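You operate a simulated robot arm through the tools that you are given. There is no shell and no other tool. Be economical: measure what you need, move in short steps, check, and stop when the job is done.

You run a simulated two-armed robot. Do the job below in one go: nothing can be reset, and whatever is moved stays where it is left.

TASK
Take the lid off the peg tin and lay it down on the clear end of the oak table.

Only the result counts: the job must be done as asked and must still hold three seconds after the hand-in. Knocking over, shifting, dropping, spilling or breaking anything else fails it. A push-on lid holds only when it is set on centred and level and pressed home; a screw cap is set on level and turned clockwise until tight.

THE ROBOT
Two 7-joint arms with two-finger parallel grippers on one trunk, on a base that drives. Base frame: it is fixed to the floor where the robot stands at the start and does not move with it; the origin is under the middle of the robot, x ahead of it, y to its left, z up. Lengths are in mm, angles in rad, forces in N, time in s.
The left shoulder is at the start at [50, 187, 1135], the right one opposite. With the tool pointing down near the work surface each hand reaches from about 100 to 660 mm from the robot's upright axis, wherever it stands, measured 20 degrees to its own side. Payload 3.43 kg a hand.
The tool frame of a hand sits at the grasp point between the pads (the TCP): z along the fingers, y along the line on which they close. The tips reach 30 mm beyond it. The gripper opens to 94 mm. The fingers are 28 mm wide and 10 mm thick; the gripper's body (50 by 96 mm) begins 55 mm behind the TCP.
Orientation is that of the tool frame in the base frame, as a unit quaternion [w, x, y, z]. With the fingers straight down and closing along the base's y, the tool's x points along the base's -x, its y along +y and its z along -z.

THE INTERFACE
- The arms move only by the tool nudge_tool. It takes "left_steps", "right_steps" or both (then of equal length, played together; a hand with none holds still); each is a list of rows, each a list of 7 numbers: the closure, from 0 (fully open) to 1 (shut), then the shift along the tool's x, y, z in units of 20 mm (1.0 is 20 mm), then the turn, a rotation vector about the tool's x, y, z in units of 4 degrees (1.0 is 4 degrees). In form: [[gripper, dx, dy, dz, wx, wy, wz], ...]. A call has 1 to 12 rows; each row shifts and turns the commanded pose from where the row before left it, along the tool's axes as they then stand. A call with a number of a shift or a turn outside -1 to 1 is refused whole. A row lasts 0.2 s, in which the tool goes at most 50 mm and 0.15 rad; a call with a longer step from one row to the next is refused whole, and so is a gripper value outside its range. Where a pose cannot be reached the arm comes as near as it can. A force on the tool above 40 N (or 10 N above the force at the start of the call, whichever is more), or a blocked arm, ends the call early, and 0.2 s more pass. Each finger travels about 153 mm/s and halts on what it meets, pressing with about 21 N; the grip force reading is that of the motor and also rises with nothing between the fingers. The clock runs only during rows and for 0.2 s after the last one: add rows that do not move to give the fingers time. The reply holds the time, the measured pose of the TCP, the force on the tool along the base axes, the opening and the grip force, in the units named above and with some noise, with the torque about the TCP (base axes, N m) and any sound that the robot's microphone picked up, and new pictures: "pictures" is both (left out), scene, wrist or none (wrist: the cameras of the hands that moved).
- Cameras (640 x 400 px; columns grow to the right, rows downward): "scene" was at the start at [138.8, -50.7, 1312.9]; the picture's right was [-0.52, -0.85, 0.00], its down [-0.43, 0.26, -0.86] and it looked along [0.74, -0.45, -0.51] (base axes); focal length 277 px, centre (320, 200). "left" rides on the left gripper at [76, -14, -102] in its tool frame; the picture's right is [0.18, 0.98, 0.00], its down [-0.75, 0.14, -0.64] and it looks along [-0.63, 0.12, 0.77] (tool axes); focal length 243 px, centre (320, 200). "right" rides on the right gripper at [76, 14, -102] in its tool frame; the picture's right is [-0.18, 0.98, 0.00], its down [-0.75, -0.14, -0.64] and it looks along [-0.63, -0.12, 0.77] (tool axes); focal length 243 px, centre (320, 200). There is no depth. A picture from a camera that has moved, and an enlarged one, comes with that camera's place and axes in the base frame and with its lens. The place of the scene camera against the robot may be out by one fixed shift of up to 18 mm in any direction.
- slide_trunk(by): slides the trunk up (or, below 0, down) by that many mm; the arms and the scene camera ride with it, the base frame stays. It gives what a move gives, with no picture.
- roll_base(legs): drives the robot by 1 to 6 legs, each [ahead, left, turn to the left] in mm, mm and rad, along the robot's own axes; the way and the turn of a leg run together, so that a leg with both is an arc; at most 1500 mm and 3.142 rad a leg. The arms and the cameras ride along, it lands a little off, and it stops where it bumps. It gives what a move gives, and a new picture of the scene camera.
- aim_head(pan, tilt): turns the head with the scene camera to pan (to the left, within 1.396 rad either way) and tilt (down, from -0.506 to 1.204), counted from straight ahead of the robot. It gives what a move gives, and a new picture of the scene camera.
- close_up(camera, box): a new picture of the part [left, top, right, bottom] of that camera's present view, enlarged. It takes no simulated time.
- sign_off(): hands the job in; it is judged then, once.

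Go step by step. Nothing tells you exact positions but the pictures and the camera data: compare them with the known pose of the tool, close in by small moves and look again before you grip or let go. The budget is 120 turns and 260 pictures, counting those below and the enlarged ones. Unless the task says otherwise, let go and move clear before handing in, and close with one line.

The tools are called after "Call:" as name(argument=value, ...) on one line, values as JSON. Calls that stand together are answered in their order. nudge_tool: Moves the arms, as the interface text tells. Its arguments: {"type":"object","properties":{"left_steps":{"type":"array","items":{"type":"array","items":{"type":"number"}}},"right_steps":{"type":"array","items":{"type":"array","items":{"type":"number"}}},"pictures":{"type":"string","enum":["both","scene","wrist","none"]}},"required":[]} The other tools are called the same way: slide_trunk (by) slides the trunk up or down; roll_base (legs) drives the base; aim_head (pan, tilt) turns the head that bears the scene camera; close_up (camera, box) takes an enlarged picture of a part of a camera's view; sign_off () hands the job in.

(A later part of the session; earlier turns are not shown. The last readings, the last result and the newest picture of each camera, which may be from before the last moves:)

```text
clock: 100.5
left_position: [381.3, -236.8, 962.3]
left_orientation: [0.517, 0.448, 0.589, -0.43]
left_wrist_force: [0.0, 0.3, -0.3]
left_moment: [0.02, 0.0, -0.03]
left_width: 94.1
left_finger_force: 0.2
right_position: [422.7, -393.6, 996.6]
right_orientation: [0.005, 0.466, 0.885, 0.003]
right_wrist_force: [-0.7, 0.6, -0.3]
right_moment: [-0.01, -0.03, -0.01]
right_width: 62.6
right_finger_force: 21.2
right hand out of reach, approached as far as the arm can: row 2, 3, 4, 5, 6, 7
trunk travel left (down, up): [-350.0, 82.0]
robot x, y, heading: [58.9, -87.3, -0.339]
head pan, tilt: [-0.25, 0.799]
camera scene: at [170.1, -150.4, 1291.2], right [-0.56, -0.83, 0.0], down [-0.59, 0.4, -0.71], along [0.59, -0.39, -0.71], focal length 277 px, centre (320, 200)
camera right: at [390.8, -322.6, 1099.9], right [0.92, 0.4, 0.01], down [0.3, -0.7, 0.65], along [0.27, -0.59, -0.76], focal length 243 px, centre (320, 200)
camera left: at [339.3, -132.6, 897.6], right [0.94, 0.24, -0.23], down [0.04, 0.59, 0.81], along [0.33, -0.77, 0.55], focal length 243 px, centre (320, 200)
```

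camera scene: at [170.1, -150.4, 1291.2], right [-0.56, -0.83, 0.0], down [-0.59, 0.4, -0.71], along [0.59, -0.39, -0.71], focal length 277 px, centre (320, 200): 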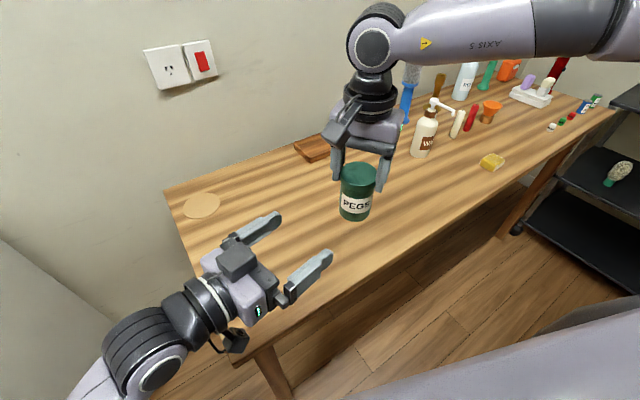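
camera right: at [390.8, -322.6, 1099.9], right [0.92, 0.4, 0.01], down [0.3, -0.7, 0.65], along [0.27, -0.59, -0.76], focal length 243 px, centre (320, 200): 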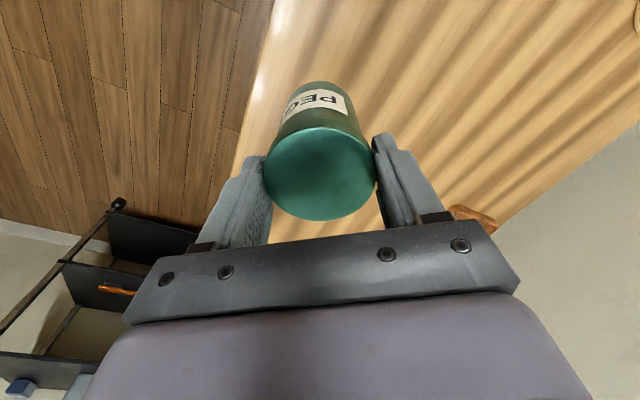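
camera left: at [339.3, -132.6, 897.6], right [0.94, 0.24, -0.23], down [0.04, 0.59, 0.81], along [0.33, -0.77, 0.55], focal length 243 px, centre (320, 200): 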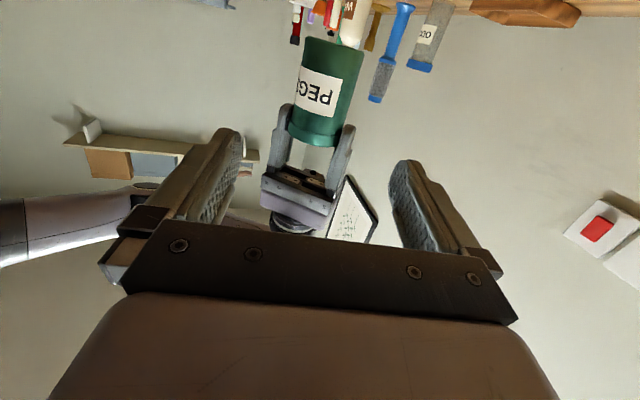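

The tin is now lined up straight between the left fingers, about 160 mm away. I'll bring the tin up and toward the left hand with the right.

Call:
nudge_tool(right_steps=[[1, 0.25, 0.1, -0.1, 0, 0, 0], [1, 0.48, 0.18, -0.19, 0, 0, 0], [1, 0.48, 0.18, -0.19, 0, 0, 0], [1, 0.48, 0.18, -0.19, 0, 0, 0], [1, 0.48, 0.18, -0.19, 0, 0, 0], [1, 0.48, 0.18, -0.19, 0, 0, 0], [1, 0.48, 0.18, -0.19, 0, 0, 0], [1, 0.48, 0.18, -0.19, 0, 0, 0], [1, 0.25, 0.1, -0.1, 0, 0, 0], [1, 0, 0, 0, 0, 0, 0]])

```text
clock: 102.7
left_position: [381.5, -235.0, 963.0]
left_orientation: [0.518, 0.449, 0.589, -0.428]
left_wrist_force: [0.9, 0.4, 0.0]
left_moment: [0.01, 0.02, 0.0]
left_width: 94.1
left_finger_force: 0.0
right_position: [375.0, -336.5, 1030.4]
right_orientation: [0.006, 0.466, 0.885, 0.003]
right_wrist_force: [0.0, -0.1, -0.6]
right_moment: [-0.05, 0.01, 0.0]
right_width: 62.4
right_finger_force: 21.1
right hand out of reach, approached as far as the arm can: row 2, 3, 4, 5, 6, 7, 8, 9
trunk travel left (down, up): [-350.0, 82.0]
robot x, y, heading: [54.6, -86.4, -0.342]
head pan, tilt: [-0.25, 0.799]
camera scene: at [169.3, -151.4, 1291.3], right [-0.56, -0.83, -0.01], down [-0.59, 0.4, -0.71], along [0.59, -0.39, -0.71], focal length 277 px, centre (320, 200)
camera right: at [344.0, -266.5, 1132.9], right [0.92, 0.4, 0.01], down [0.3, -0.7, 0.65], along [0.27, -0.59, -0.76], focal length 243 px, centre (320, 200)
```

scene: 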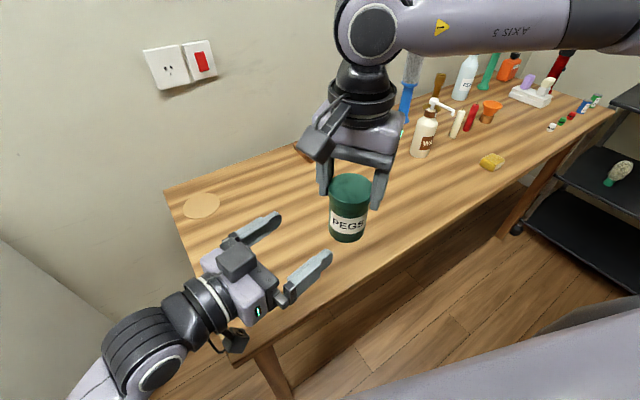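
right: 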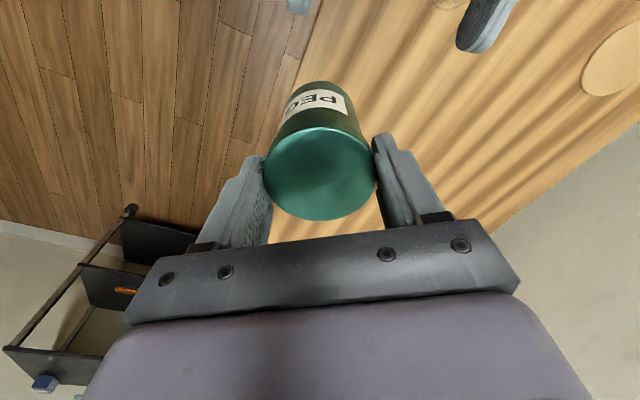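

The right hand is at its inward limit here, so I'll use the left pose that worked before (about 54° pitch) and keep the tin on the right's good side. The left hand backs off and pitches down, while the right moves the tin out a little and yaws so that its camera stays clear.

Call:
nudge_tool(left_steps=[[0, -0.235, 0.675, -0.475, 0, 0, 0], [0, -0.235, 0.675, -0.475, 0, 0, 0], [0, -0.235, 0.675, -0.475, 0, 0, 0], [0, -0.235, 0.675, -0.475, 0, 0, 0], [0, -0.235, 0.675, -0.475, 0, 0, 0], [0, -0.235, 0.675, -0.475, 0, 0, 0], [0, 0, 0, 0, 0, 1, 0], [0, 0, 0, 0, 0, 1, 0], [0, 0, 0, 0, 0, 1, 0], [0, 0, 0, 0, 0, 1, 0], [0, 0, 0, 0, 0, 1, 0], [0, 0, 0, 0, 0, 1, 0]], right_steps=[[1, -0.2, -0.05, 0.2, 0, 0, 0], [1, -0.4, -0.12, 0.4, 0, 0, 0], [1, -0.4, -0.12, 0.4, 0, 0, 0], [1, -0.4, -0.12, 0.4, 0, 0, 0], [1, -0.4, -0.12, 0.4, 0, 0, 0], [1, -0.3, -0.08, 0.3, 0, 0, 0], [1, 0, 0, 0, 0, 0, -1], [1, 0, 0, 0, 0, 0, -1], [1, 0, 0, 0, 0, 0, -1], [1, 0, 0, 0, 0, 0, -1], [1, 0, 0, 0, 0, 0, -1], [1, 0, 0, 0, 0, 0, -1]])

```text
clock: 103.4
left_position: [382.3, -233.4, 986.8]
left_orientation: [0.498, 0.405, 0.593, -0.486]
left_wrist_force: [-0.5, -1.1, 0.0]
left_moment: [0.02, 0.03, -0.01]
left_width: 94.0
left_finger_force: 0.1
right_position: [385.2, -350.0, 1019.5]
right_orientation: [0.002, 0.465, 0.885, 0.002]
right_wrist_force: [-0.2, -0.3, -0.4]
right_moment: [-0.01, 0.0, 0.01]
right_width: 62.4
right_finger_force: 21.4
trunk travel left (down, up): [-350.0, 82.0]
robot x, y, heading: [52.3, -84.3, -0.335]
head pan, tilt: [-0.25, 0.799]
stopped in row 3 (left hand): the arm was blocked; the commanded pose is now the measured one
camera scene: at [176.3, -152.6, 1294.0], right [-0.55, -0.83, 0.0], down [-0.59, 0.4, -0.7], along [0.58, -0.39, -0.71], focal length 277 px, centre (320, 200)
camera right: at [354.7, -279.7, 1121.4], right [0.91, 0.41, 0.01], down [0.31, -0.7, 0.64], along [0.26, -0.59, -0.77], focal length 243 px, centre (320, 200)
camera left: at [334.3, -135.4, 916.4], right [0.92, 0.19, -0.35], down [0.15, 0.66, 0.74], along [0.37, -0.73, 0.58], focal length 243 px, centre (320, 200)
```

scene: 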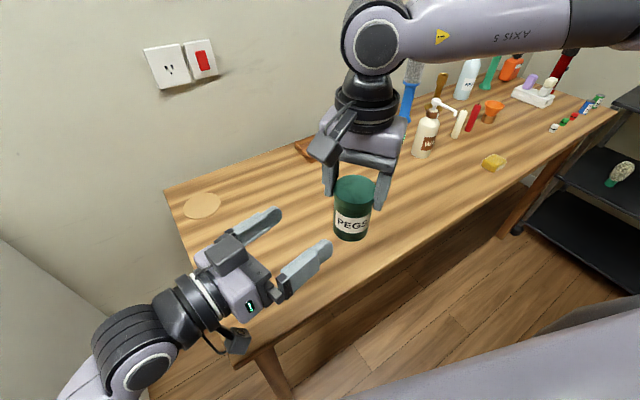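
right: 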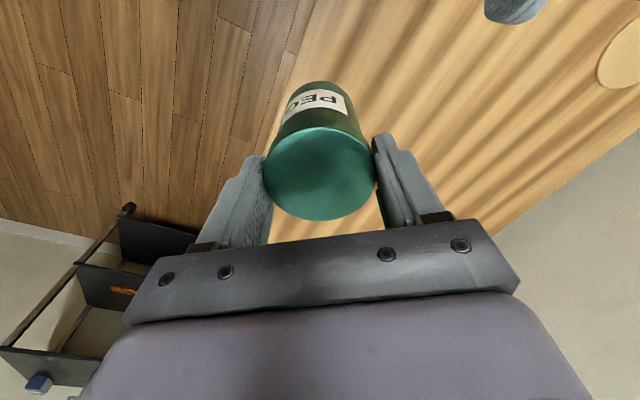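
left: 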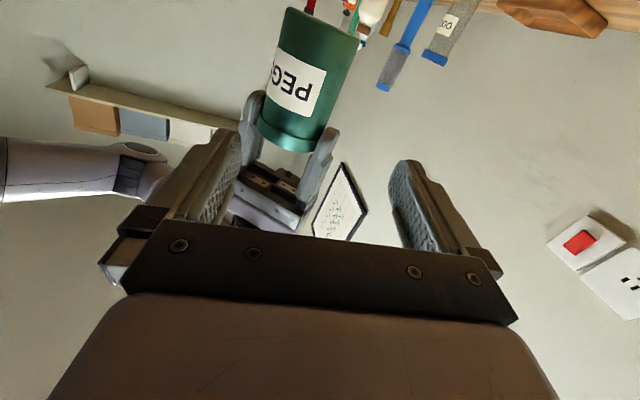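

The left arm is still jammed. I'll look at its elbow.

Call:
aim_head(pan=0.6, tilt=0.9)

```text
clock: 104.6
left_position: [380.1, -234.3, 982.2]
left_orientation: [0.497, 0.409, 0.593, -0.484]
left_wrist_force: [0.1, 0.1, -0.2]
left_moment: [0.05, 0.0, -0.01]
left_width: 93.9
left_finger_force: 0.0
right_position: [383.3, -351.8, 1016.2]
right_orientation: [0.003, 0.466, 0.885, 0.003]
right_wrist_force: [-0.8, 0.3, -0.5]
right_moment: [0.0, -0.01, 0.0]
right_width: 62.1
right_finger_force: 20.8
trunk travel left (down, up): [-350.0, 82.0]
robot x, y, heading: [58.2, -89.1, -0.338]
head pan, tilt: [0.6, 0.901]
camera scene: at [179.5, -90.7, 1283.2], right [0.26, -0.97, 0.0], down [-0.75, -0.2, -0.63], along [0.61, 0.16, -0.78], focal length 277 px, centre (320, 200)
```

scene: 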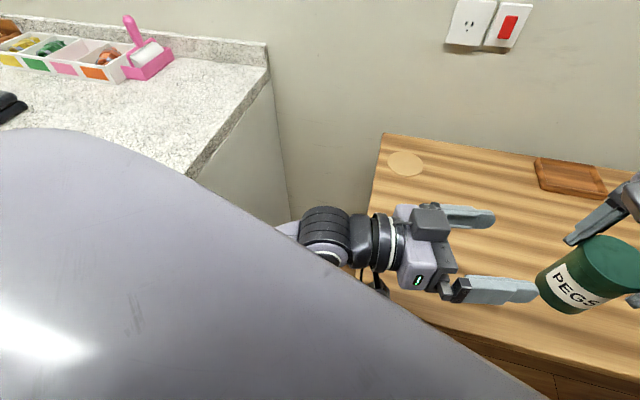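

I'll back the base off a little to free the left arm from whatever it touches.

Call:
roll_base(legs=[[-60, 0, 0]])

Call:
nudge_tool(left_steps=[[0, 0, 0.4, -0.7, 0, 0, 0], [0, 0, 0.4, -0.7, 0, 0, 0], [0, 0, 0.4, -0.7, 0, 0, 0], [0, 0, 0.4, -0.7, 0, 0, 0]], pictures="scene")

```text
clock: 105.5
left_position: [331.5, -214.9, 982.1]
left_orientation: [0.498, 0.408, 0.592, -0.485]
left_wrist_force: [-0.7, 0.4, 0.3]
left_moment: [0.0, -0.01, -0.02]
left_width: 93.9
left_finger_force: 0.0
right_position: [333.7, -330.9, 1013.4]
right_orientation: [0.001, 0.467, 0.885, 0.001]
right_wrist_force: [-0.2, 0.3, -0.5]
right_moment: [0.0, 0.02, 0.01]
right_width: 62.7
right_finger_force: 21.2
trunk travel left (down, up): [-350.0, 82.0]
robot x, y, heading: [4.1, -63.2, -0.349]
head pan, tilt: [0.6, 0.901]
camera scene: at [131.4, -68.4, 1282.2], right [0.26, -0.97, 0.0], down [-0.76, -0.2, -0.62], along [0.6, 0.16, -0.78], focal length 277 px, centre (320, 200)
```

scene: 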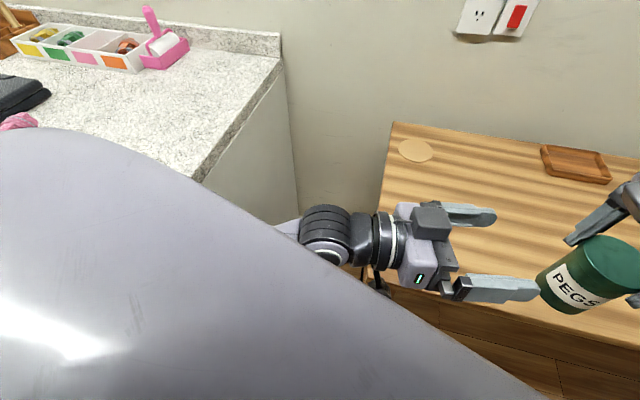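

```text
clock: 106.6
left_position: [324.6, -182.9, 1014.3]
left_orientation: [0.496, 0.363, 0.563, -0.553]
left_wrist_force: [1.9, -0.5, 0.7]
left_moment: [0.06, -0.02, -0.06]
left_width: 93.9
left_finger_force: 0.0
right_position: [332.0, -333.2, 1016.9]
right_orientation: [0.001, 0.466, 0.885, 0.002]
right_wrist_force: [-0.1, 0.1, -0.3]
right_moment: [-0.03, 0.0, 0.01]
right_width: 62.5
right_finger_force: 21.4
trunk travel left (down, up): [-350.0, 82.0]
robot x, y, heading: [-0.5, -66.1, -0.344]
head pan, tilt: [0.6, 0.901]
stopped in row 4 (left hand): the arm was blocked; the commanded pose is now the measured one
camera scene: at [129.4, -69.6, 1285.2], right [0.26, -0.97, 0.0], down [-0.76, -0.2, -0.62], along [0.6, 0.16, -0.78], focal length 277 px, centre (320, 200)
```

scene: 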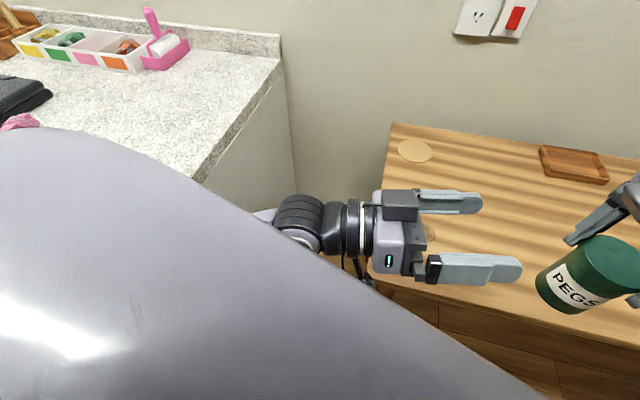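

The left arm is folded tight against its own limits, so I'll extend it forward and to the left, away from the body.

Call:
nudge_tool(left_steps=[[0, -0.23, 0.58, -0.08, 0, 0, 0], [0, -0.23, 0.58, -0.08, 0, 0, 0], [0, -0.23, 0.58, -0.08, 0, 0, 0], [0, -0.23, 0.58, -0.08, 0, 0, 0], [0, -0.23, 0.58, -0.08, 0, 0, 0], [0, -0.23, 0.58, -0.08, 0, 0, 0], [0, -0.23, 0.58, -0.08, 0, 0, 0], [0, -0.23, 0.58, -0.08, 0, 0, 0]], pictures="scene")

```text
clock: 107.7
left_position: [327.8, -177.0, 979.5]
left_orientation: [0.435, 0.319, 0.603, -0.588]
left_wrist_force: [0.8, 0.1, -0.3]
left_moment: [0.0, 0.02, 0.01]
left_width: 93.5
left_finger_force: 0.2
right_position: [321.3, -337.2, 1020.0]
right_orientation: [0.004, 0.463, 0.886, 0.007]
right_wrist_force: [-0.8, 0.5, -1.8]
right_moment: [-0.01, 0.01, 0.01]
right_width: 62.3
right_finger_force: 20.4
trunk travel left (down, up): [-350.0, 82.0]
robot x, y, heading: [-5.2, -68.0, -0.336]
head pan, tilt: [0.6, 0.901]
stopped in row 5 (left hand): the arm was blocked; the commanded pose is now the measured one
camera scene: at [115.1, -76.9, 1286.6], right [0.26, -0.97, 0.0], down [-0.75, -0.2, -0.63], along [0.61, 0.17, -0.78], focal length 277 px, centre (320, 200)
```

scene: 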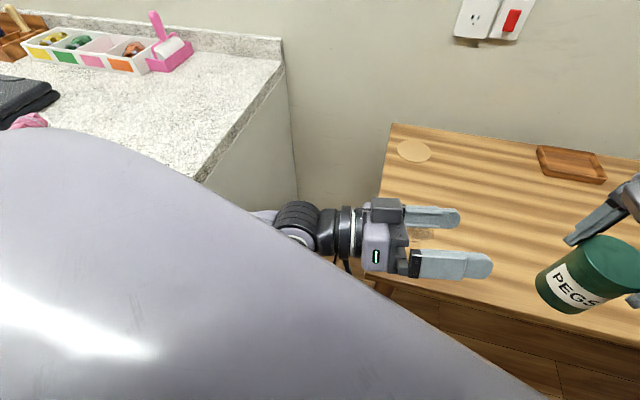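

The body is being pushed back each time: the left elbow must be pressing on the counter's front face. I'll shift the robot well to the right, away from the counter, then square up to the table.

Call:
roll_base(legs=[[47, -249, 0], [0, 0, 0.17], [0, 0, 0.17]])

Call:
aim_head(pan=0.1, tilt=0.8)

```text
clock: 111.8
left_position: [320.4, -302.3, 974.3]
left_orientation: [0.529, 0.211, 0.647, -0.507]
left_wrist_force: [-0.6, 0.4, -0.1]
left_moment: [0.02, -0.01, 0.02]
left_width: 94.1
left_finger_force: 0.1
right_position: [364.2, -456.3, 1013.8]
right_orientation: [-0.001, 0.308, 0.951, 0.0]
right_wrist_force: [0.2, -0.6, -0.3]
right_moment: [0.02, 0.0, -0.02]
right_width: 62.4
right_finger_force: 21.4
trunk travel left (down, up): [-350.0, 82.0]
robot x, y, heading: [-42.2, -316.2, -0.003]
head pan, tilt: [0.6, 0.901]
camera scene: at [84.4, -277.8, 1282.1], right [0.57, -0.82, 0.0], down [-0.65, -0.44, -0.62], along [0.51, 0.35, -0.78], focal length 277 px, centre (320, 200)
```

scene: 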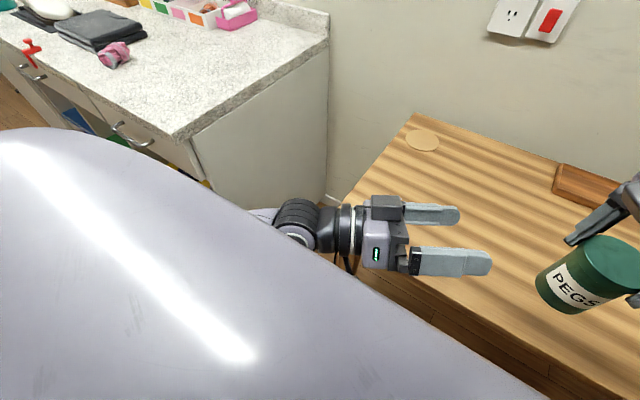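

```text
clock: 112.8
left_position: [318.3, -303.1, 973.5]
left_orientation: [0.529, 0.21, 0.648, -0.507]
left_wrist_force: [-0.3, 0.1, 0.0]
left_moment: [0.0, -0.02, 0.01]
left_width: 94.0
left_finger_force: 0.0
right_position: [363.7, -455.7, 1014.6]
right_orientation: [-0.001, 0.308, 0.951, 0.002]
right_wrist_force: [0.2, 0.3, -0.5]
right_moment: [0.01, 0.02, 0.03]
right_width: 62.6
right_finger_force: 21.1
trunk travel left (down, up): [-350.0, 82.0]
robot x, y, heading: [-38.4, -313.9, -0.003]
head pan, tilt: [0.099, 0.799]
camera scene: at [102.5, -312.5, 1290.0], right [0.1, -0.99, 0.0], down [-0.71, -0.07, -0.7], along [0.69, 0.07, -0.72], focal length 277 px, centre (320, 200)
```

scene: 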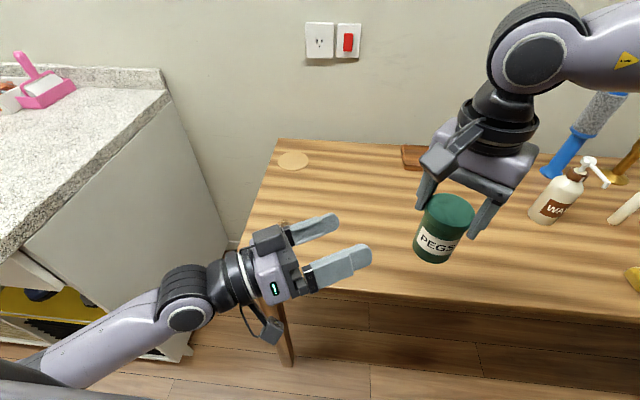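

Now the left arm should be free. I'll level its roll and pitch.

Call:
nudge_tool(left_steps=[[0, 0, 0, 0, 0, 0, 0.92], [0, 0, 0, 0, 0, 0, 0.92], [0, 0, 0, 0, 0, 0, 0.92], [0, 0, 0, 0, 0, 0, 0.92], [0, 0, 0, 0, 0, 0, 0.92], [0, 0, 0, 0, 0, 0, 0.92], [0, 0, 0, 0, 0, 0, 0.92], [0, 0, 0, 0, 0, 1, 0], [0, 0, 0, 0, 0, 1, 0], [0, 0, 0, 0, 0, 1, 0], [0, 0, 0, 0, 0, 1, 0], [0, 0, 0, 0, 0, 0, 0]])

```text
clock: 115.4
left_position: [318.7, -302.8, 974.8]
left_orientation: [0.541, 0.399, 0.665, -0.325]
left_wrist_force: [0.0, -1.1, 0.2]
left_moment: [0.01, 0.0, -0.03]
left_width: 94.2
left_finger_force: 0.1
right_position: [363.3, -455.6, 1013.5]
right_orientation: [-0.001, 0.309, 0.951, 0.001]
right_wrist_force: [0.5, -1.0, -0.7]
right_moment: [-0.02, 0.03, -0.03]
right_width: 62.4
right_finger_force: 21.0
trunk travel left (down, up): [-350.0, 82.0]
robot x, y, heading: [-40.3, -313.0, 0.004]
head pan, tilt: [0.099, 0.799]
camera scene: at [102.5, -312.6, 1290.1], right [0.1, -0.99, 0.0], down [-0.71, -0.07, -0.7], along [0.69, 0.07, -0.72], focal length 277 px, centre (320, 200)
camera left: at [251.6, -206.3, 921.3], right [0.85, 0.5, -0.18], down [-0.1, 0.48, 0.87], along [0.52, -0.72, 0.46], focal length 243 px, centre (320, 200)
```

scene: 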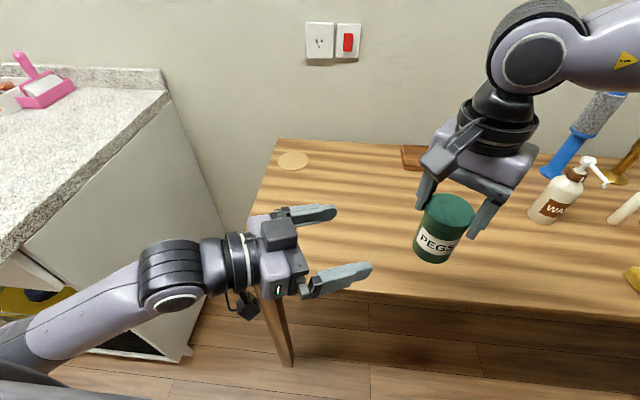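
left: 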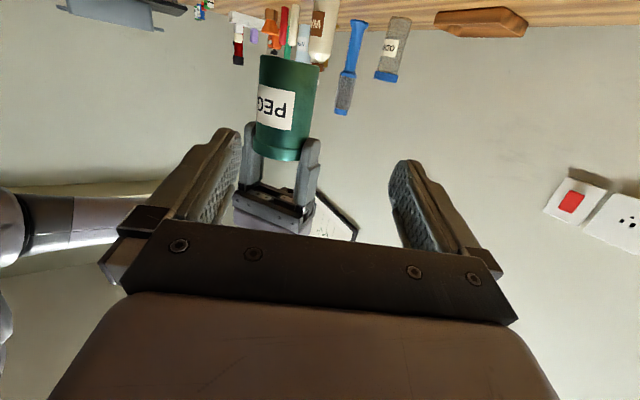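

The left arm moves freely now. The tin is about 156 mm ahead of it and 32 mm to one side. I'll align sideways and advance most of the way.

Call:
nudge_tool(left_steps=[[0, -0.09, -0.54, 0, 0, 0, 0], [0, -0.09, -0.54, 0, 0, 0, 0], [0, -0.09, -0.54, 0, 0, 0, 0], [0, 0, 0, 0.6, 0, 0, 0], [0, 0, 0, 0.6, 0, 0, 0], [0, 0, 0, 0.6, 0, 0, 0], [0, 0, 0, 0.6, 0, 0, 0], [0, 0, 0, 0.6, 0, 0, 0], [0, 0, 0, 0, 0, 0, 0]])

```text
clock: 117.4
left_position: [318.2, -371.1, 966.5]
left_orientation: [0.54, 0.4, 0.665, -0.325]
left_wrist_force: [-0.4, -1.0, 0.1]
left_moment: [-0.02, 0.04, 0.0]
left_width: 94.0
left_finger_force: 0.0
right_position: [363.0, -456.0, 1013.6]
right_orientation: [0.0, 0.308, 0.951, 0.001]
right_wrist_force: [0.2, 0.4, -0.6]
right_moment: [0.03, 0.0, -0.03]
right_width: 62.2
right_finger_force: 20.9
trunk travel left (down, up): [-350.0, 82.0]
robot x, y, heading: [-39.0, -319.1, 0.001]
head pan, tilt: [0.099, 0.799]
camera scene: at [102.5, -312.6, 1290.1], right [0.1, -0.99, 0.0], down [-0.71, -0.07, -0.7], along [0.69, 0.07, -0.72], focal length 277 px, centre (320, 200)
camera left: at [251.0, -274.5, 913.0], right [0.85, 0.5, -0.18], down [-0.1, 0.48, 0.87], along [0.52, -0.72, 0.46], focal length 243 px, centre (320, 200)
```

scene: 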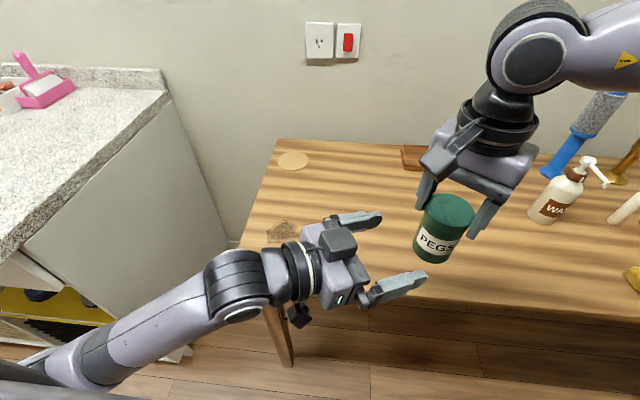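
left: 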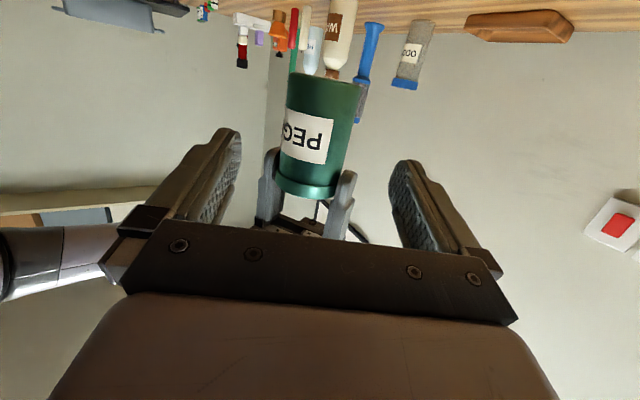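

I'm centred on the body. I'll advance the rest in two parts.

Call:
nudge_tool(left_steps=[[0, -0.03, 0, 0.5, 0, 0, 0], [0, -0.03, 0, 0.5, 0, 0, 0], [0, 0, 0, 0.5, 0, 0, 0], [0, 0, 0, 0.5, 0, 0, 0], [0, 0, 0, 0.5, 0, 0, 0], [0, 0, 0, 0, 0, 0, 0]])

```text
clock: 118.8
left_position: [342.2, -413.3, 956.9]
left_orientation: [0.541, 0.399, 0.666, -0.324]
left_wrist_force: [-0.1, -0.2, 0.7]
left_moment: [-0.01, 0.0, 0.0]
left_width: 94.1
left_finger_force: 0.1
right_position: [363.4, -456.0, 1014.1]
right_orientation: [-0.001, 0.308, 0.951, 0.001]
right_wrist_force: [-0.2, 0.8, -0.2]
right_moment: [-0.04, 0.01, 0.0]
right_width: 62.5
right_finger_force: 21.0
trunk travel left (down, up): [-350.0, 82.0]
robot x, y, heading: [-40.9, -317.1, 0.002]
head pan, tilt: [0.099, 0.799]
camera scene: at [102.5, -312.6, 1290.1], right [0.1, -0.99, 0.0], down [-0.71, -0.07, -0.7], along [0.69, 0.07, -0.72], focal length 277 px, centre (320, 200)
camera left: at [274.4, -317.4, 904.0], right [0.85, 0.5, -0.18], down [-0.1, 0.48, 0.87], along [0.52, -0.72, 0.46], focal length 243 px, centre (320, 200)
```

scene: 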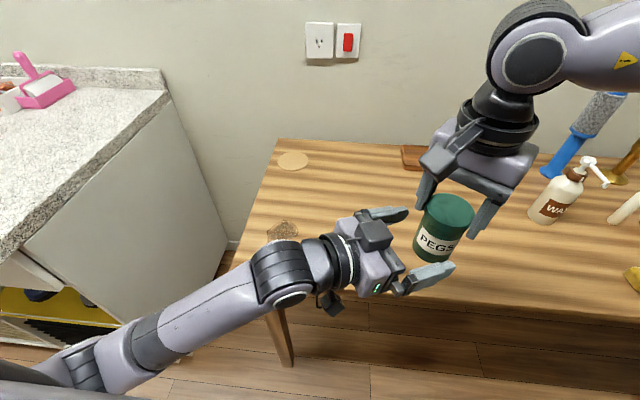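
left: 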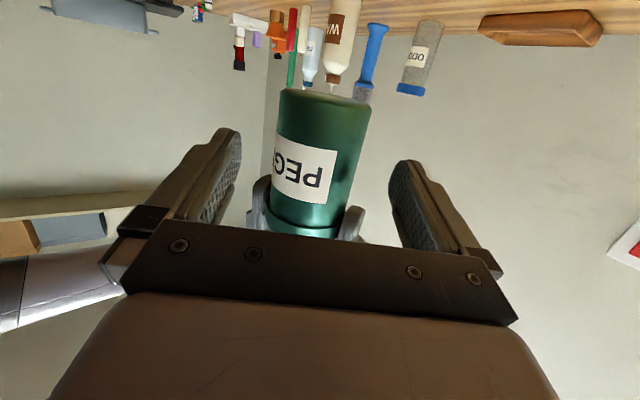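

Call:
nudge_tool(left_steps=[[0, 0, 0, 0.45, 0, 0, 0], [0, 0, 0, 0.45, 0, 0, 0], [0, 0, 0, 0.45, 0, 0, 0], [0, 0, 0, 0.45, 0, 0, 0], [0, 0, 0, 0, 0, 0, 0]])

Call:
close_up(camera="scene", box=[350, 150, 510, 310])

```text
clock: 120.0
left_position: [358.7, -446.5, 951.4]
left_orientation: [0.541, 0.399, 0.665, -0.325]
left_wrist_force: [0.2, -0.9, 0.2]
left_moment: [0.03, 0.0, 0.02]
left_width: 94.2
left_finger_force: 0.1
right_position: [363.5, -456.7, 1014.1]
right_orientation: [0.0, 0.309, 0.951, 0.001]
right_wrist_force: [0.2, -0.5, -1.2]
right_moment: [0.02, -0.01, 0.03]
right_width: 62.3
right_finger_force: 20.8
trunk travel left (down, up): [-350.0, 82.0]
robot x, y, heading: [-37.9, -318.1, 0.001]
head pan, tilt: [0.099, 0.799]
camera scene: at [102.5, -312.6, 1290.1], right [0.1, -0.99, 0.0], down [-0.71, -0.07, -0.7], along [0.69, 0.07, -0.72], focal length 277 px, centre (320, 200)
camera left: at [290.8, -350.2, 897.8], right [0.85, 0.5, -0.18], down [-0.1, 0.48, 0.87], along [0.52, -0.72, 0.46], focal length 243 px, centre (320, 200)
```

scene: 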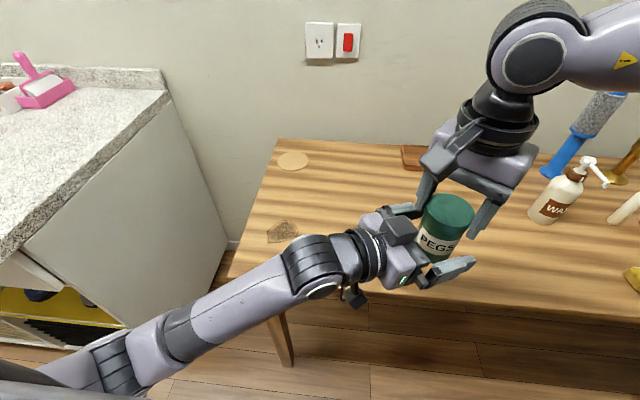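
left: 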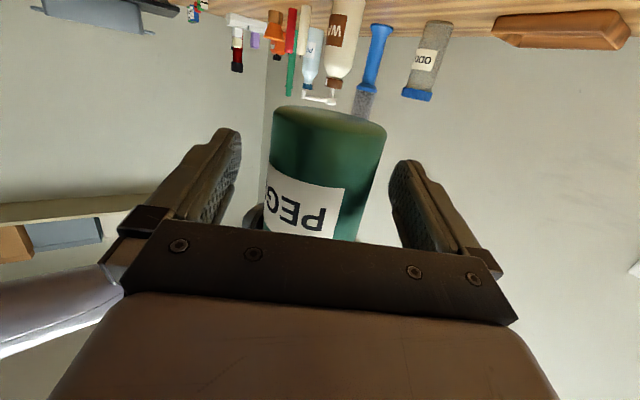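

```text
2.50 times, centred on (430, 230) of scene
camera zoom: at [102.5, -312.6, 1290.1], right [0.1, -0.99, 0.0], down [-0.71, -0.07, -0.7], along [0.69, 0.07, -0.72], focal length 692 px, centre (45, 125)
```

zoom: 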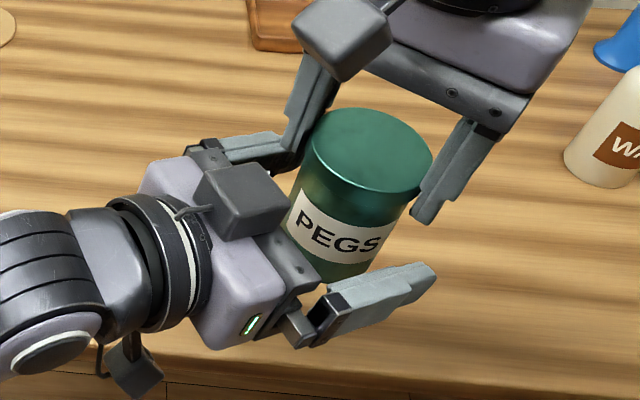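

The body sits between the left fingers, well below the right fingertips. I'll close the left hand.

Call:
nudge_tool(left_steps=[[0.2, 0, 0, 0, 0, 0, 0], [0.35, 0, 0, 0, 0, 0, 0], [0.6, 0, 0, 0, 0, 0, 0], [1, 0, 0, 0, 0, 0, 0], [1, 0, 0, 0, 0, 0, 0]], pictures="wrist")

Call:
close_up(camera="scene", box=[350, 150, 510, 310])

```text
clock: 121.2
left_position: [359.3, -446.4, 952.1]
left_orientation: [0.541, 0.399, 0.666, -0.324]
left_wrist_force: [2.1, 1.7, -0.5]
left_moment: [-0.06, 0.07, 0.11]
left_width: 57.3
left_finger_force: 21.1
right_position: [363.8, -456.3, 1013.8]
right_orientation: [0.0, 0.308, 0.951, 0.001]
right_wrist_force: [-1.5, -0.5, -1.2]
right_moment: [-0.03, -0.01, -0.13]
right_width: 62.4
right_finger_force: 21.5
trunk travel left (down, up): [-350.0, 82.0]
robot x, y, heading: [-37.5, -316.4, 0.004]
head pan, tilt: [0.099, 0.799]
camera left: at [290.9, -350.0, 897.8], right [0.85, 0.5, -0.18], down [-0.1, 0.48, 0.87], along [0.52, -0.72, 0.46], focal length 243 px, centre (320, 200)
```

left: 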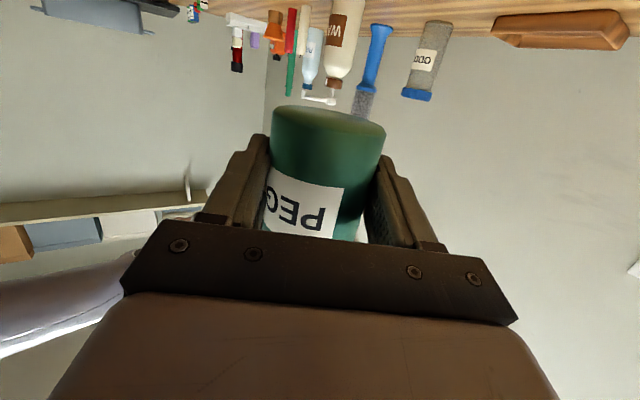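

```text
2.50 times, centred on (430, 230) of scene
camera zoom: at [102.5, -312.6, 1290.1], right [0.1, -0.99, 0.0], down [-0.71, -0.07, -0.7], along [0.69, 0.07, -0.72], focal length 692 px, centre (45, 125)
```

zoom: 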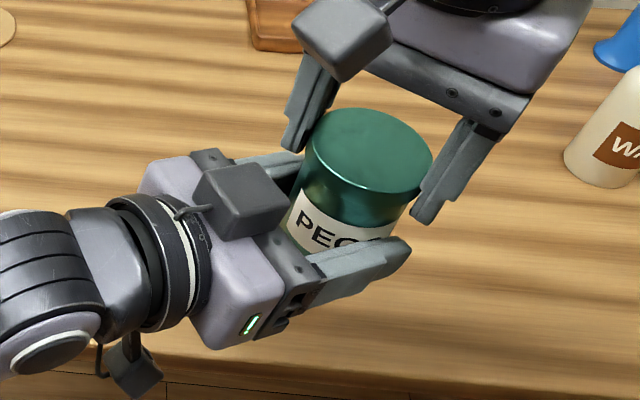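

The body is held at 57.3 mm and the lid at 62.4 mm. Now I'll pull the lid straight up slowly.

Call:
nudge_tool(right_steps=[[1, 0, 0, -0.1, 0, 0, 0], [1, 0, 0, -0.1, 0, 0, 0], [1, 0, 0, -0.1, 0, 0, 0], [1, 0, 0, -0.1, 0, 0, 0], [1, 0, 0, -0.15, 0, 0, 0], [1, 0, 0, -0.15, 0, 0, 0], [1, 0, 0, -0.2, 0, 0, 0], [1, 0, 0, -0.2, 0, 0, 0], [1, 0, 0, 0, 0, 0, 0]], pictures="none")

Call:
close_up(camera="scene", box=[350, 150, 510, 310])

```text
clock: 123.2
left_position: [358.9, -446.6, 952.1]
left_orientation: [0.541, 0.399, 0.666, -0.324]
left_wrist_force: [-0.5, 0.3, 0.8]
left_moment: [0.02, -0.03, -0.03]
left_width: 57.3
left_finger_force: 21.0
right_position: [363.6, -456.9, 1036.1]
right_orientation: [0.0, 0.308, 0.951, 0.002]
right_wrist_force: [0.8, 0.7, -0.7]
right_moment: [0.01, 0.01, 0.01]
right_width: 62.7
right_finger_force: 20.9
trunk travel left (down, up): [-350.0, 82.0]
robot x, y, heading: [-38.7, -317.0, -0.001]
head pan, tilt: [0.099, 0.799]
heard: snap
```

```text
2.50 times, centred on (430, 230) of scene
camera zoom: at [102.5, -312.6, 1290.1], right [0.1, -0.99, 0.0], down [-0.71, -0.07, -0.7], along [0.69, 0.07, -0.72], focal length 692 px, centre (45, 125)
```

zoom: 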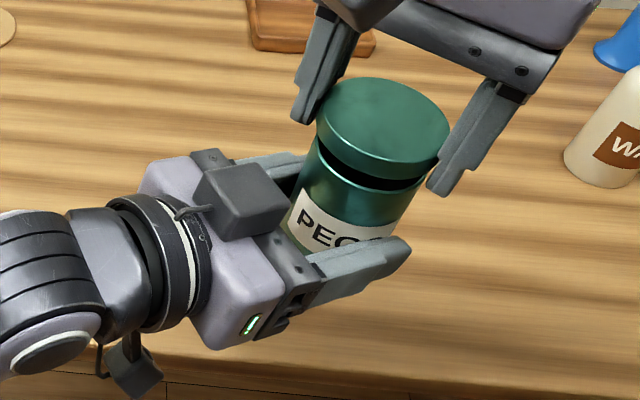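

The lid snapped off cleanly. I'll lift it clear and out to the right, with the left hand holding the open tin level.

Call:
nudge_tool(right_steps=[[1, 0, 0, -0.3, 0, 0, 0], [1, 0, 0, -0.5, 0, 0, 0], [1, 0, 0, -0.5, 0, 0, 0], [1, -0.1, -0.2, -0.4, 0, 0, 0], [1, -0.3, -0.4, 0, 0, 0, 0], [1, -0.3, -0.4, 0, 0, 0, 0], [1, -0.3, -0.4, 0, 0, 0, 0], [1, -0.3, -0.4, 0, 0, 0, 0], [1, -0.3, -0.4, 0, 0, 0, 0], [1, -0.2, -0.3, 0, 0, 0, 0], [1, 0, 0, 0, 0, 0, 0]])

Call:
roll_base(legs=[[35, 58, 0], [35, 58, 0], [0, 0, 0.17], [0, 0, 0.18]])

Call:
aim_head(pan=-0.35, tilt=0.8)

```text
clock: 125.6
left_position: [359.4, -447.0, 950.7]
left_orientation: [0.541, 0.398, 0.666, -0.323]
left_wrist_force: [0.8, -1.0, -0.4]
left_moment: [0.0, 0.01, -0.02]
left_width: 57.1
left_finger_force: 21.4
right_position: [363.2, -518.9, 1071.1]
right_orientation: [0.0, 0.309, 0.951, 0.001]
right_wrist_force: [0.0, 0.9, -0.2]
right_moment: [0.02, -0.01, 0.0]
right_width: 62.6
right_finger_force: 20.8
trunk travel left (down, up): [-350.0, 82.0]
robot x, y, heading: [-41.1, -317.2, 0.0]
head pan, tilt: [0.099, 0.799]
camera scene: at [102.5, -312.6, 1290.1], right [0.1, -0.99, 0.0], down [-0.71, -0.07, -0.7], along [0.69, 0.07, -0.72], focal length 277 px, centre (320, 200)
camera right: at [311.3, -461.9, 1173.3], right [0.73, 0.69, 0.0], down [0.53, -0.56, 0.64], along [0.44, -0.46, -0.77], focal length 243 px, centre (320, 200)
```

scene: 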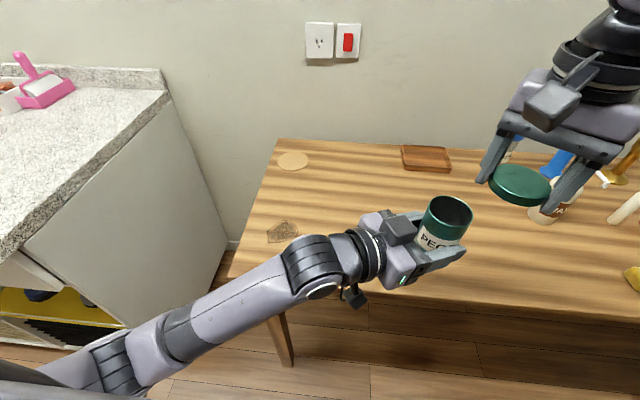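
right: 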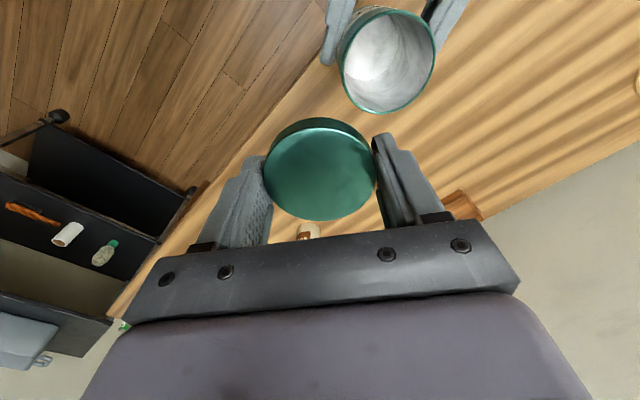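

```text
clock: 128.9
left_position: [449.8, -186.7, 950.7]
left_orientation: [0.589, 0.277, 0.725, -0.225]
left_wrist_force: [-0.1, 0.0, -0.2]
left_moment: [0.0, -0.02, 0.01]
left_width: 56.8
left_finger_force: 21.1
right_position: [479.3, -251.2, 1069.6]
right_orientation: [-0.001, 0.136, 0.991, 0.001]
right_wrist_force: [-0.3, 0.6, 0.0]
right_moment: [0.03, -0.03, -0.01]
right_width: 62.6
right_finger_force: 21.2
trunk travel left (down, up): [-350.0, 82.0]
robot x, y, heading: [29.2, -200.9, 0.355]
head pan, tilt: [0.099, 0.799]
camera scene: at [161.6, -149.2, 1290.0], right [0.44, -0.9, 0.0], down [-0.64, -0.31, -0.7], along [0.63, 0.3, -0.72], focal length 277 px, centre (320, 200)
```

scene: 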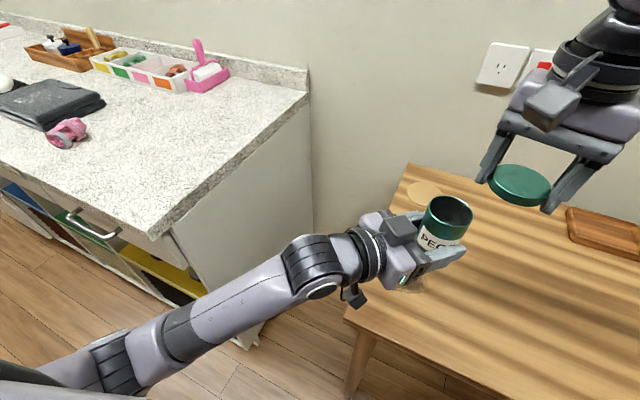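

```text
clock: 129.8
left_position: [449.3, -186.6, 951.4]
left_orientation: [0.59, 0.276, 0.725, -0.224]
left_wrist_force: [0.6, -0.4, 0.3]
left_moment: [-0.03, -0.01, -0.02]
left_width: 56.8
left_finger_force: 20.7
right_position: [479.1, -252.3, 1070.5]
right_orientation: [-0.001, 0.138, 0.99, 0.001]
right_wrist_force: [0.6, 0.2, 0.0]
right_moment: [-0.01, 0.0, -0.03]
right_width: 62.4
right_finger_force: 20.7
trunk travel left (down, up): [-350.0, 82.0]
robot x, y, heading: [30.8, -202.0, 0.355]
head pan, tilt: [-0.351, 0.799]
camera scene: at [169.7, -184.4, 1290.1], right [0.0, -1.0, 0.0], down [-0.72, 0.0, -0.7], along [0.7, 0.0, -0.72], focal length 277 px, centre (320, 200)
```

scene: 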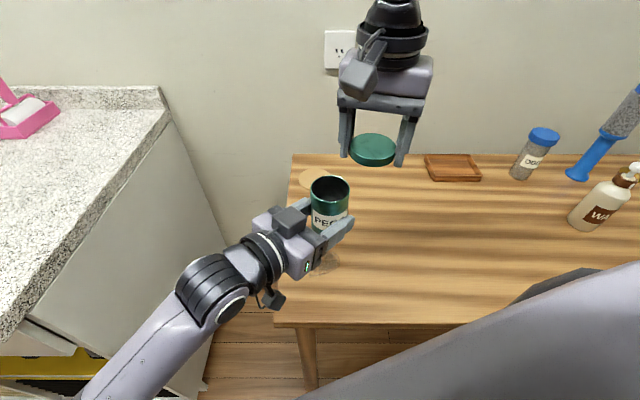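

The left hand safely holds the open tin, and the lid is in the right hand. The lid will go at about (520, -310), on the clear left end well away from the tin's place. I'll move over and start down.

Call:
nudge_tool(right_steps=[[1, -0.46, -0.37, 0, 0, 0, 0], [1, -0.46, -0.37, 0, 0, 0, 0], [1, -0.46, -0.37, 0, 0, 0, 0], [1, -0.46, -0.37, 0, 0, 0, 0], [1, -0.46, -0.37, 0, 0, 0, 0], [1, -0.46, -0.37, 0, 0, 0, 0], [1, 0, 0, 0.9, 0, 0, 0], [1, 0, 0, 0.9, 0, 0, 0], [1, 0, 0, 0.9, 0, 0, 0], [1, 0, 0, 0.9, 0, 0, 0], [1, 0, 0, 0.9, 0, 0, 0], [1, 0, 0, 0.9, 0, 0, 0]])

```text
clock: 132.4
left_position: [449.2, -185.3, 951.4]
left_orientation: [0.589, 0.276, 0.725, -0.224]
left_wrist_force: [0.0, 0.3, -0.4]
left_moment: [0.0, 0.01, -0.01]
left_width: 56.4
left_finger_force: 20.8
right_position: [518.2, -308.2, 962.9]
right_orientation: [-0.001, 0.137, 0.991, 0.001]
right_wrist_force: [-1.3, 0.3, -1.0]
right_moment: [0.0, 0.0, 0.04]
right_width: 62.5
right_finger_force: 20.7
trunk travel left (down, up): [-350.0, 82.0]
robot x, y, heading: [31.3, -199.5, 0.351]
head pan, tilt: [-0.351, 0.799]
camera scene: at [169.9, -184.4, 1290.1], right [0.0, -1.0, 0.0], down [-0.72, 0.0, -0.7], along [0.7, 0.0, -0.72], focal length 277 px, centre (320, 200)
camera right: at [450.2, -273.8, 1065.5], right [0.44, 0.9, 0.0], down [0.69, -0.34, 0.64], along [0.57, -0.28, -0.77], focal length 243 px, centre (320, 200)
```

scene: 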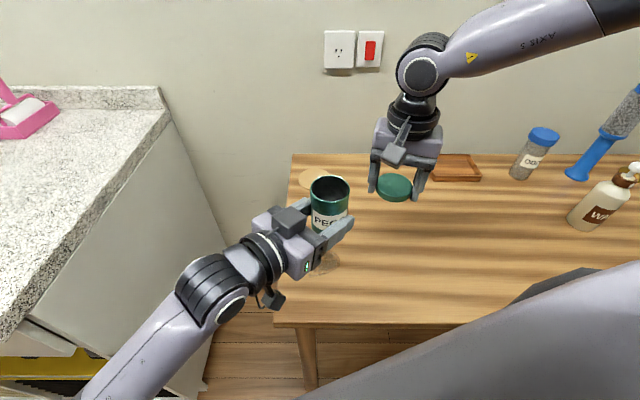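
right: 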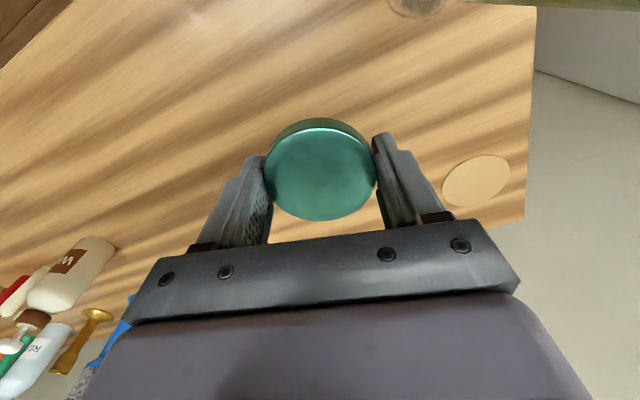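

Clear below. I'll descend to about 835, then feel for the table slowly.

Call:
nudge_tool(right_steps=[[1, 0, 0, 0.8, 0, 0, 0], [1, 0, 0, 0.8, 0, 0, 0], [1, 0, 0, 0.8, 0, 0, 0], [1, 0, 0, 0.8, 0, 0, 0], [1, 0, 0, 0.8, 0, 0, 0], [1, 0, 0, 0.8, 0, 0, 0], [1, 0, 0, 0.8, 0, 0, 0], [1, 0, 0, 0.7, 0, 0, 0], [1, 0, 0, 0, 0, 0, 0]], pictures="none")

Call:
close_up(camera="scene", box=[330, 150, 470, 270])

```text
clock: 134.4
left_position: [449.4, -186.5, 949.6]
left_orientation: [0.589, 0.277, 0.725, -0.225]
left_wrist_force: [-0.3, 0.1, 0.0]
left_moment: [-0.01, -0.02, 0.03]
left_width: 56.3
left_finger_force: 21.4
right_position: [517.6, -308.3, 835.2]
right_orientation: [0.0, 0.137, 0.991, 0.002]
right_wrist_force: [0.8, 0.5, -1.2]
right_moment: [0.0, 0.0, -0.02]
right_width: 62.0
right_finger_force: 20.9
trunk travel left (down, up): [-350.0, 82.0]
robot x, y, heading: [30.3, -201.3, 0.355]
head pan, tilt: [-0.351, 0.799]
```

```text
3.33 times, centred on (400, 210) of scene
camera zoom: at [169.7, -184.4, 1290.1], right [0.0, -1.0, 0.0], down [-0.72, 0.0, -0.7], along [0.7, 0.0, -0.72], focal length 923 px, centre (53, 167)
```

zoom: 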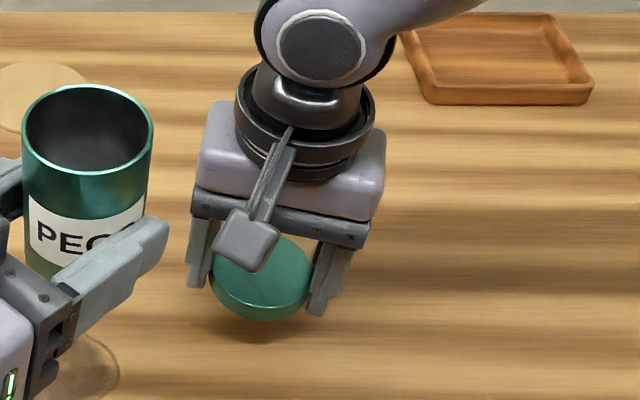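

Call:
nudge_tool(right_steps=[[1, 0, 0, 0.15, 0, 0, 0], [1, 0, 0, 0.15, 0, 0, 0], [1, 0, 0, 0.15, 0, 0, 0], [1, 0, 0, 0.15, 0, 0, 0], [1, 0, 0, 0.15, 0, 0, 0], [1, 0, 0, 0, 0, 0, 0]], pictures="none")

Call:
close_up(camera="scene", box=[370, 200, 450, 270])

```text
clock: 135.8
left_position: [449.0, -186.3, 952.0]
left_orientation: [0.589, 0.277, 0.725, -0.225]
left_wrist_force: [-0.1, -0.7, 0.3]
left_moment: [-0.03, -0.01, 0.01]
left_width: 56.0
left_finger_force: 21.0
right_position: [520.5, -308.1, 822.2]
right_orientation: [-0.001, 0.138, 0.99, 0.001]
right_wrist_force: [-0.5, -0.1, -0.8]
right_moment: [0.03, 0.0, -0.03]
right_width: 62.3
right_finger_force: 21.2
trunk travel left (down, up): [-350.0, 82.0]
robot x, y, heading: [30.0, -199.8, 0.352]
head pan, tilt: [-0.351, 0.799]
```

```text
5.71 times, centred on (410, 235) of scene
camera zoom: at [169.7, -184.5, 1290.1], right [0.0, -1.0, 0.0], down [-0.72, 0.0, -0.7], along [0.7, 0.0, -0.72], focal length 1582 px, centre (-194, 0)
```

zoom: 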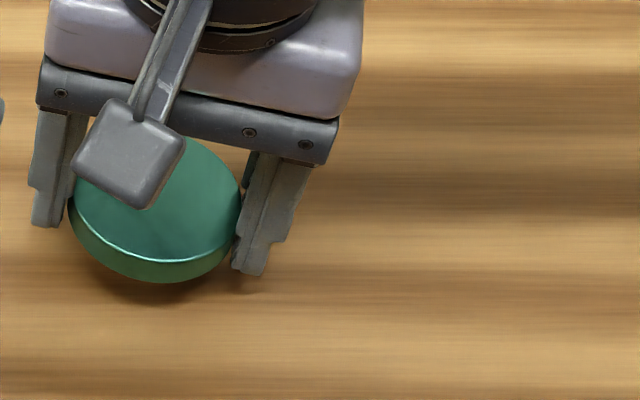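

Call:
nudge_tool(right_steps=[[1, 0, 0, 0.12, 0, 0, 0], [1, 0, 0, 0.12, 0, 0, 0], [1, 0, 0, 0.12, 0, 0, 0], [1, 0, 0, 0.12, 0, 0, 0], [1, 0, 0, 0, 0, 0, 0]], pictures="none")

Call:
close_up(camera="scene", box=[290, 160, 450, 270])

```text
clock: 137.0
left_position: [449.0, -185.7, 951.4]
left_orientation: [0.59, 0.276, 0.725, -0.224]
left_wrist_force: [-0.1, 1.0, -0.3]
left_moment: [-0.03, 0.04, 0.0]
left_width: 56.3
left_finger_force: 21.3
right_position: [519.9, -308.4, 812.1]
right_orientation: [-0.001, 0.137, 0.991, 0.001]
right_wrist_force: [0.4, 1.2, 0.5]
right_moment: [0.0, 0.01, 0.01]
right_width: 62.4
right_finger_force: 21.3
trunk travel left (down, up): [-350.0, 82.0]
robot x, y, heading: [29.1, -199.8, 0.355]
head pan, tilt: [-0.351, 0.799]
```

```text
3.64 times, centred on (370, 215) of scene
camera zoom: at [169.7, -184.5, 1290.1], right [0.0, -1.0, 0.0], down [-0.72, 0.0, -0.7], along [0.7, 0.0, -0.72], focal length 1007 px, centre (138, 146)
```

zoom: 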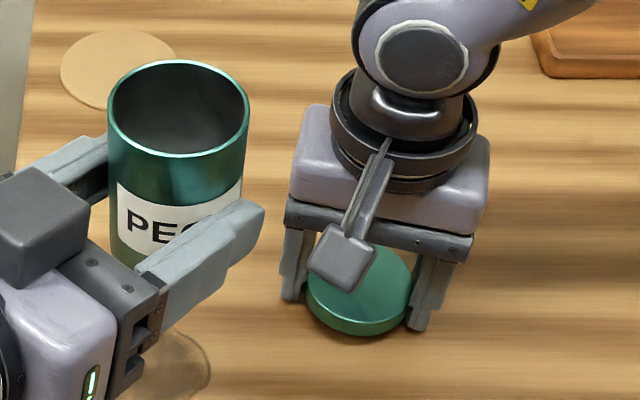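

Call:
nudge_tool(right_steps=[[1, 0, 0, 0.06, 0, 0, 0], [1, 0, 0, 0.06, 0, 0, 0], [1, 0, 0, 0.06, 0, 0, 0], [1, 0, 0, 0, 0, 0, 0]], pictures="none")

```text
clock: 138.0
left_position: [449.2, -185.7, 951.1]
left_orientation: [0.59, 0.277, 0.725, -0.225]
left_wrist_force: [-0.5, 0.0, 1.0]
left_moment: [0.01, 0.01, 0.02]
left_width: 56.4
left_finger_force: 20.9
right_position: [519.3, -309.3, 812.0]
right_orientation: [-0.001, 0.137, 0.991, 0.001]
right_wrist_force: [-0.9, -0.2, 0.0]
right_moment: [-0.02, 0.02, 0.0]
right_width: 62.4
right_finger_force: 20.9
right hand out of reach, approached as far as the arm can: row 3
trunk travel left (down, up): [-350.0, 82.0]
robot x, y, heading: [29.5, -202.5, 0.355]
head pan, tilt: [-0.351, 0.799]
```

The right arm is at its lowest reach here, so I'll lower the trunk a few mm to find contact.

Call:
slide_trunk(by=-4)

Call:
close_up(camera="scene", box=[370, 200, 450, 270])

```text
clock: 138.6
left_position: [447.1, -186.1, 949.0]
left_orientation: [0.59, 0.278, 0.724, -0.225]
left_wrist_force: [0.2, 0.1, 0.1]
left_moment: [0.04, -0.01, 0.02]
left_width: 55.9
left_finger_force: 21.3
right_position: [517.5, -310.3, 810.3]
right_orientation: [0.003, 0.138, 0.99, 0.001]
right_wrist_force: [-1.5, -6.9, 31.9]
right_moment: [-1.18, 0.77, 0.1]
right_width: 62.0
right_finger_force: 20.9
trunk travel left (down, up): [-346.0, 86.0]
robot x, y, heading: [32.5, -198.9, 0.35]
head pan, tilt: [-0.351, 0.799]
```

```text
5.71 times, centred on (410, 235) of scene
camera zoom: at [167.2, -184.4, 1286.9], right [0.0, -1.0, 0.0], down [-0.72, 0.0, -0.7], along [0.7, 0.0, -0.72], focal length 1582 px, centre (-194, 0)
```

zoom: 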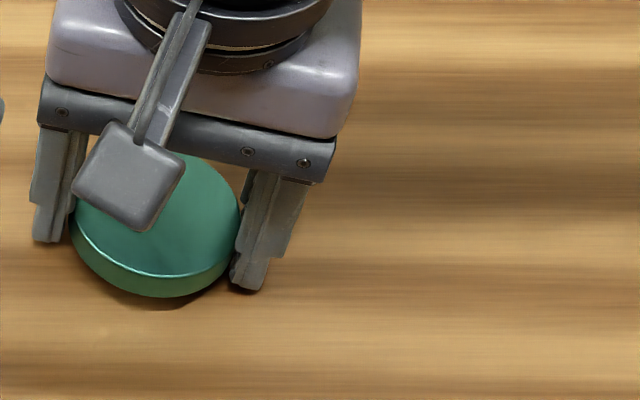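

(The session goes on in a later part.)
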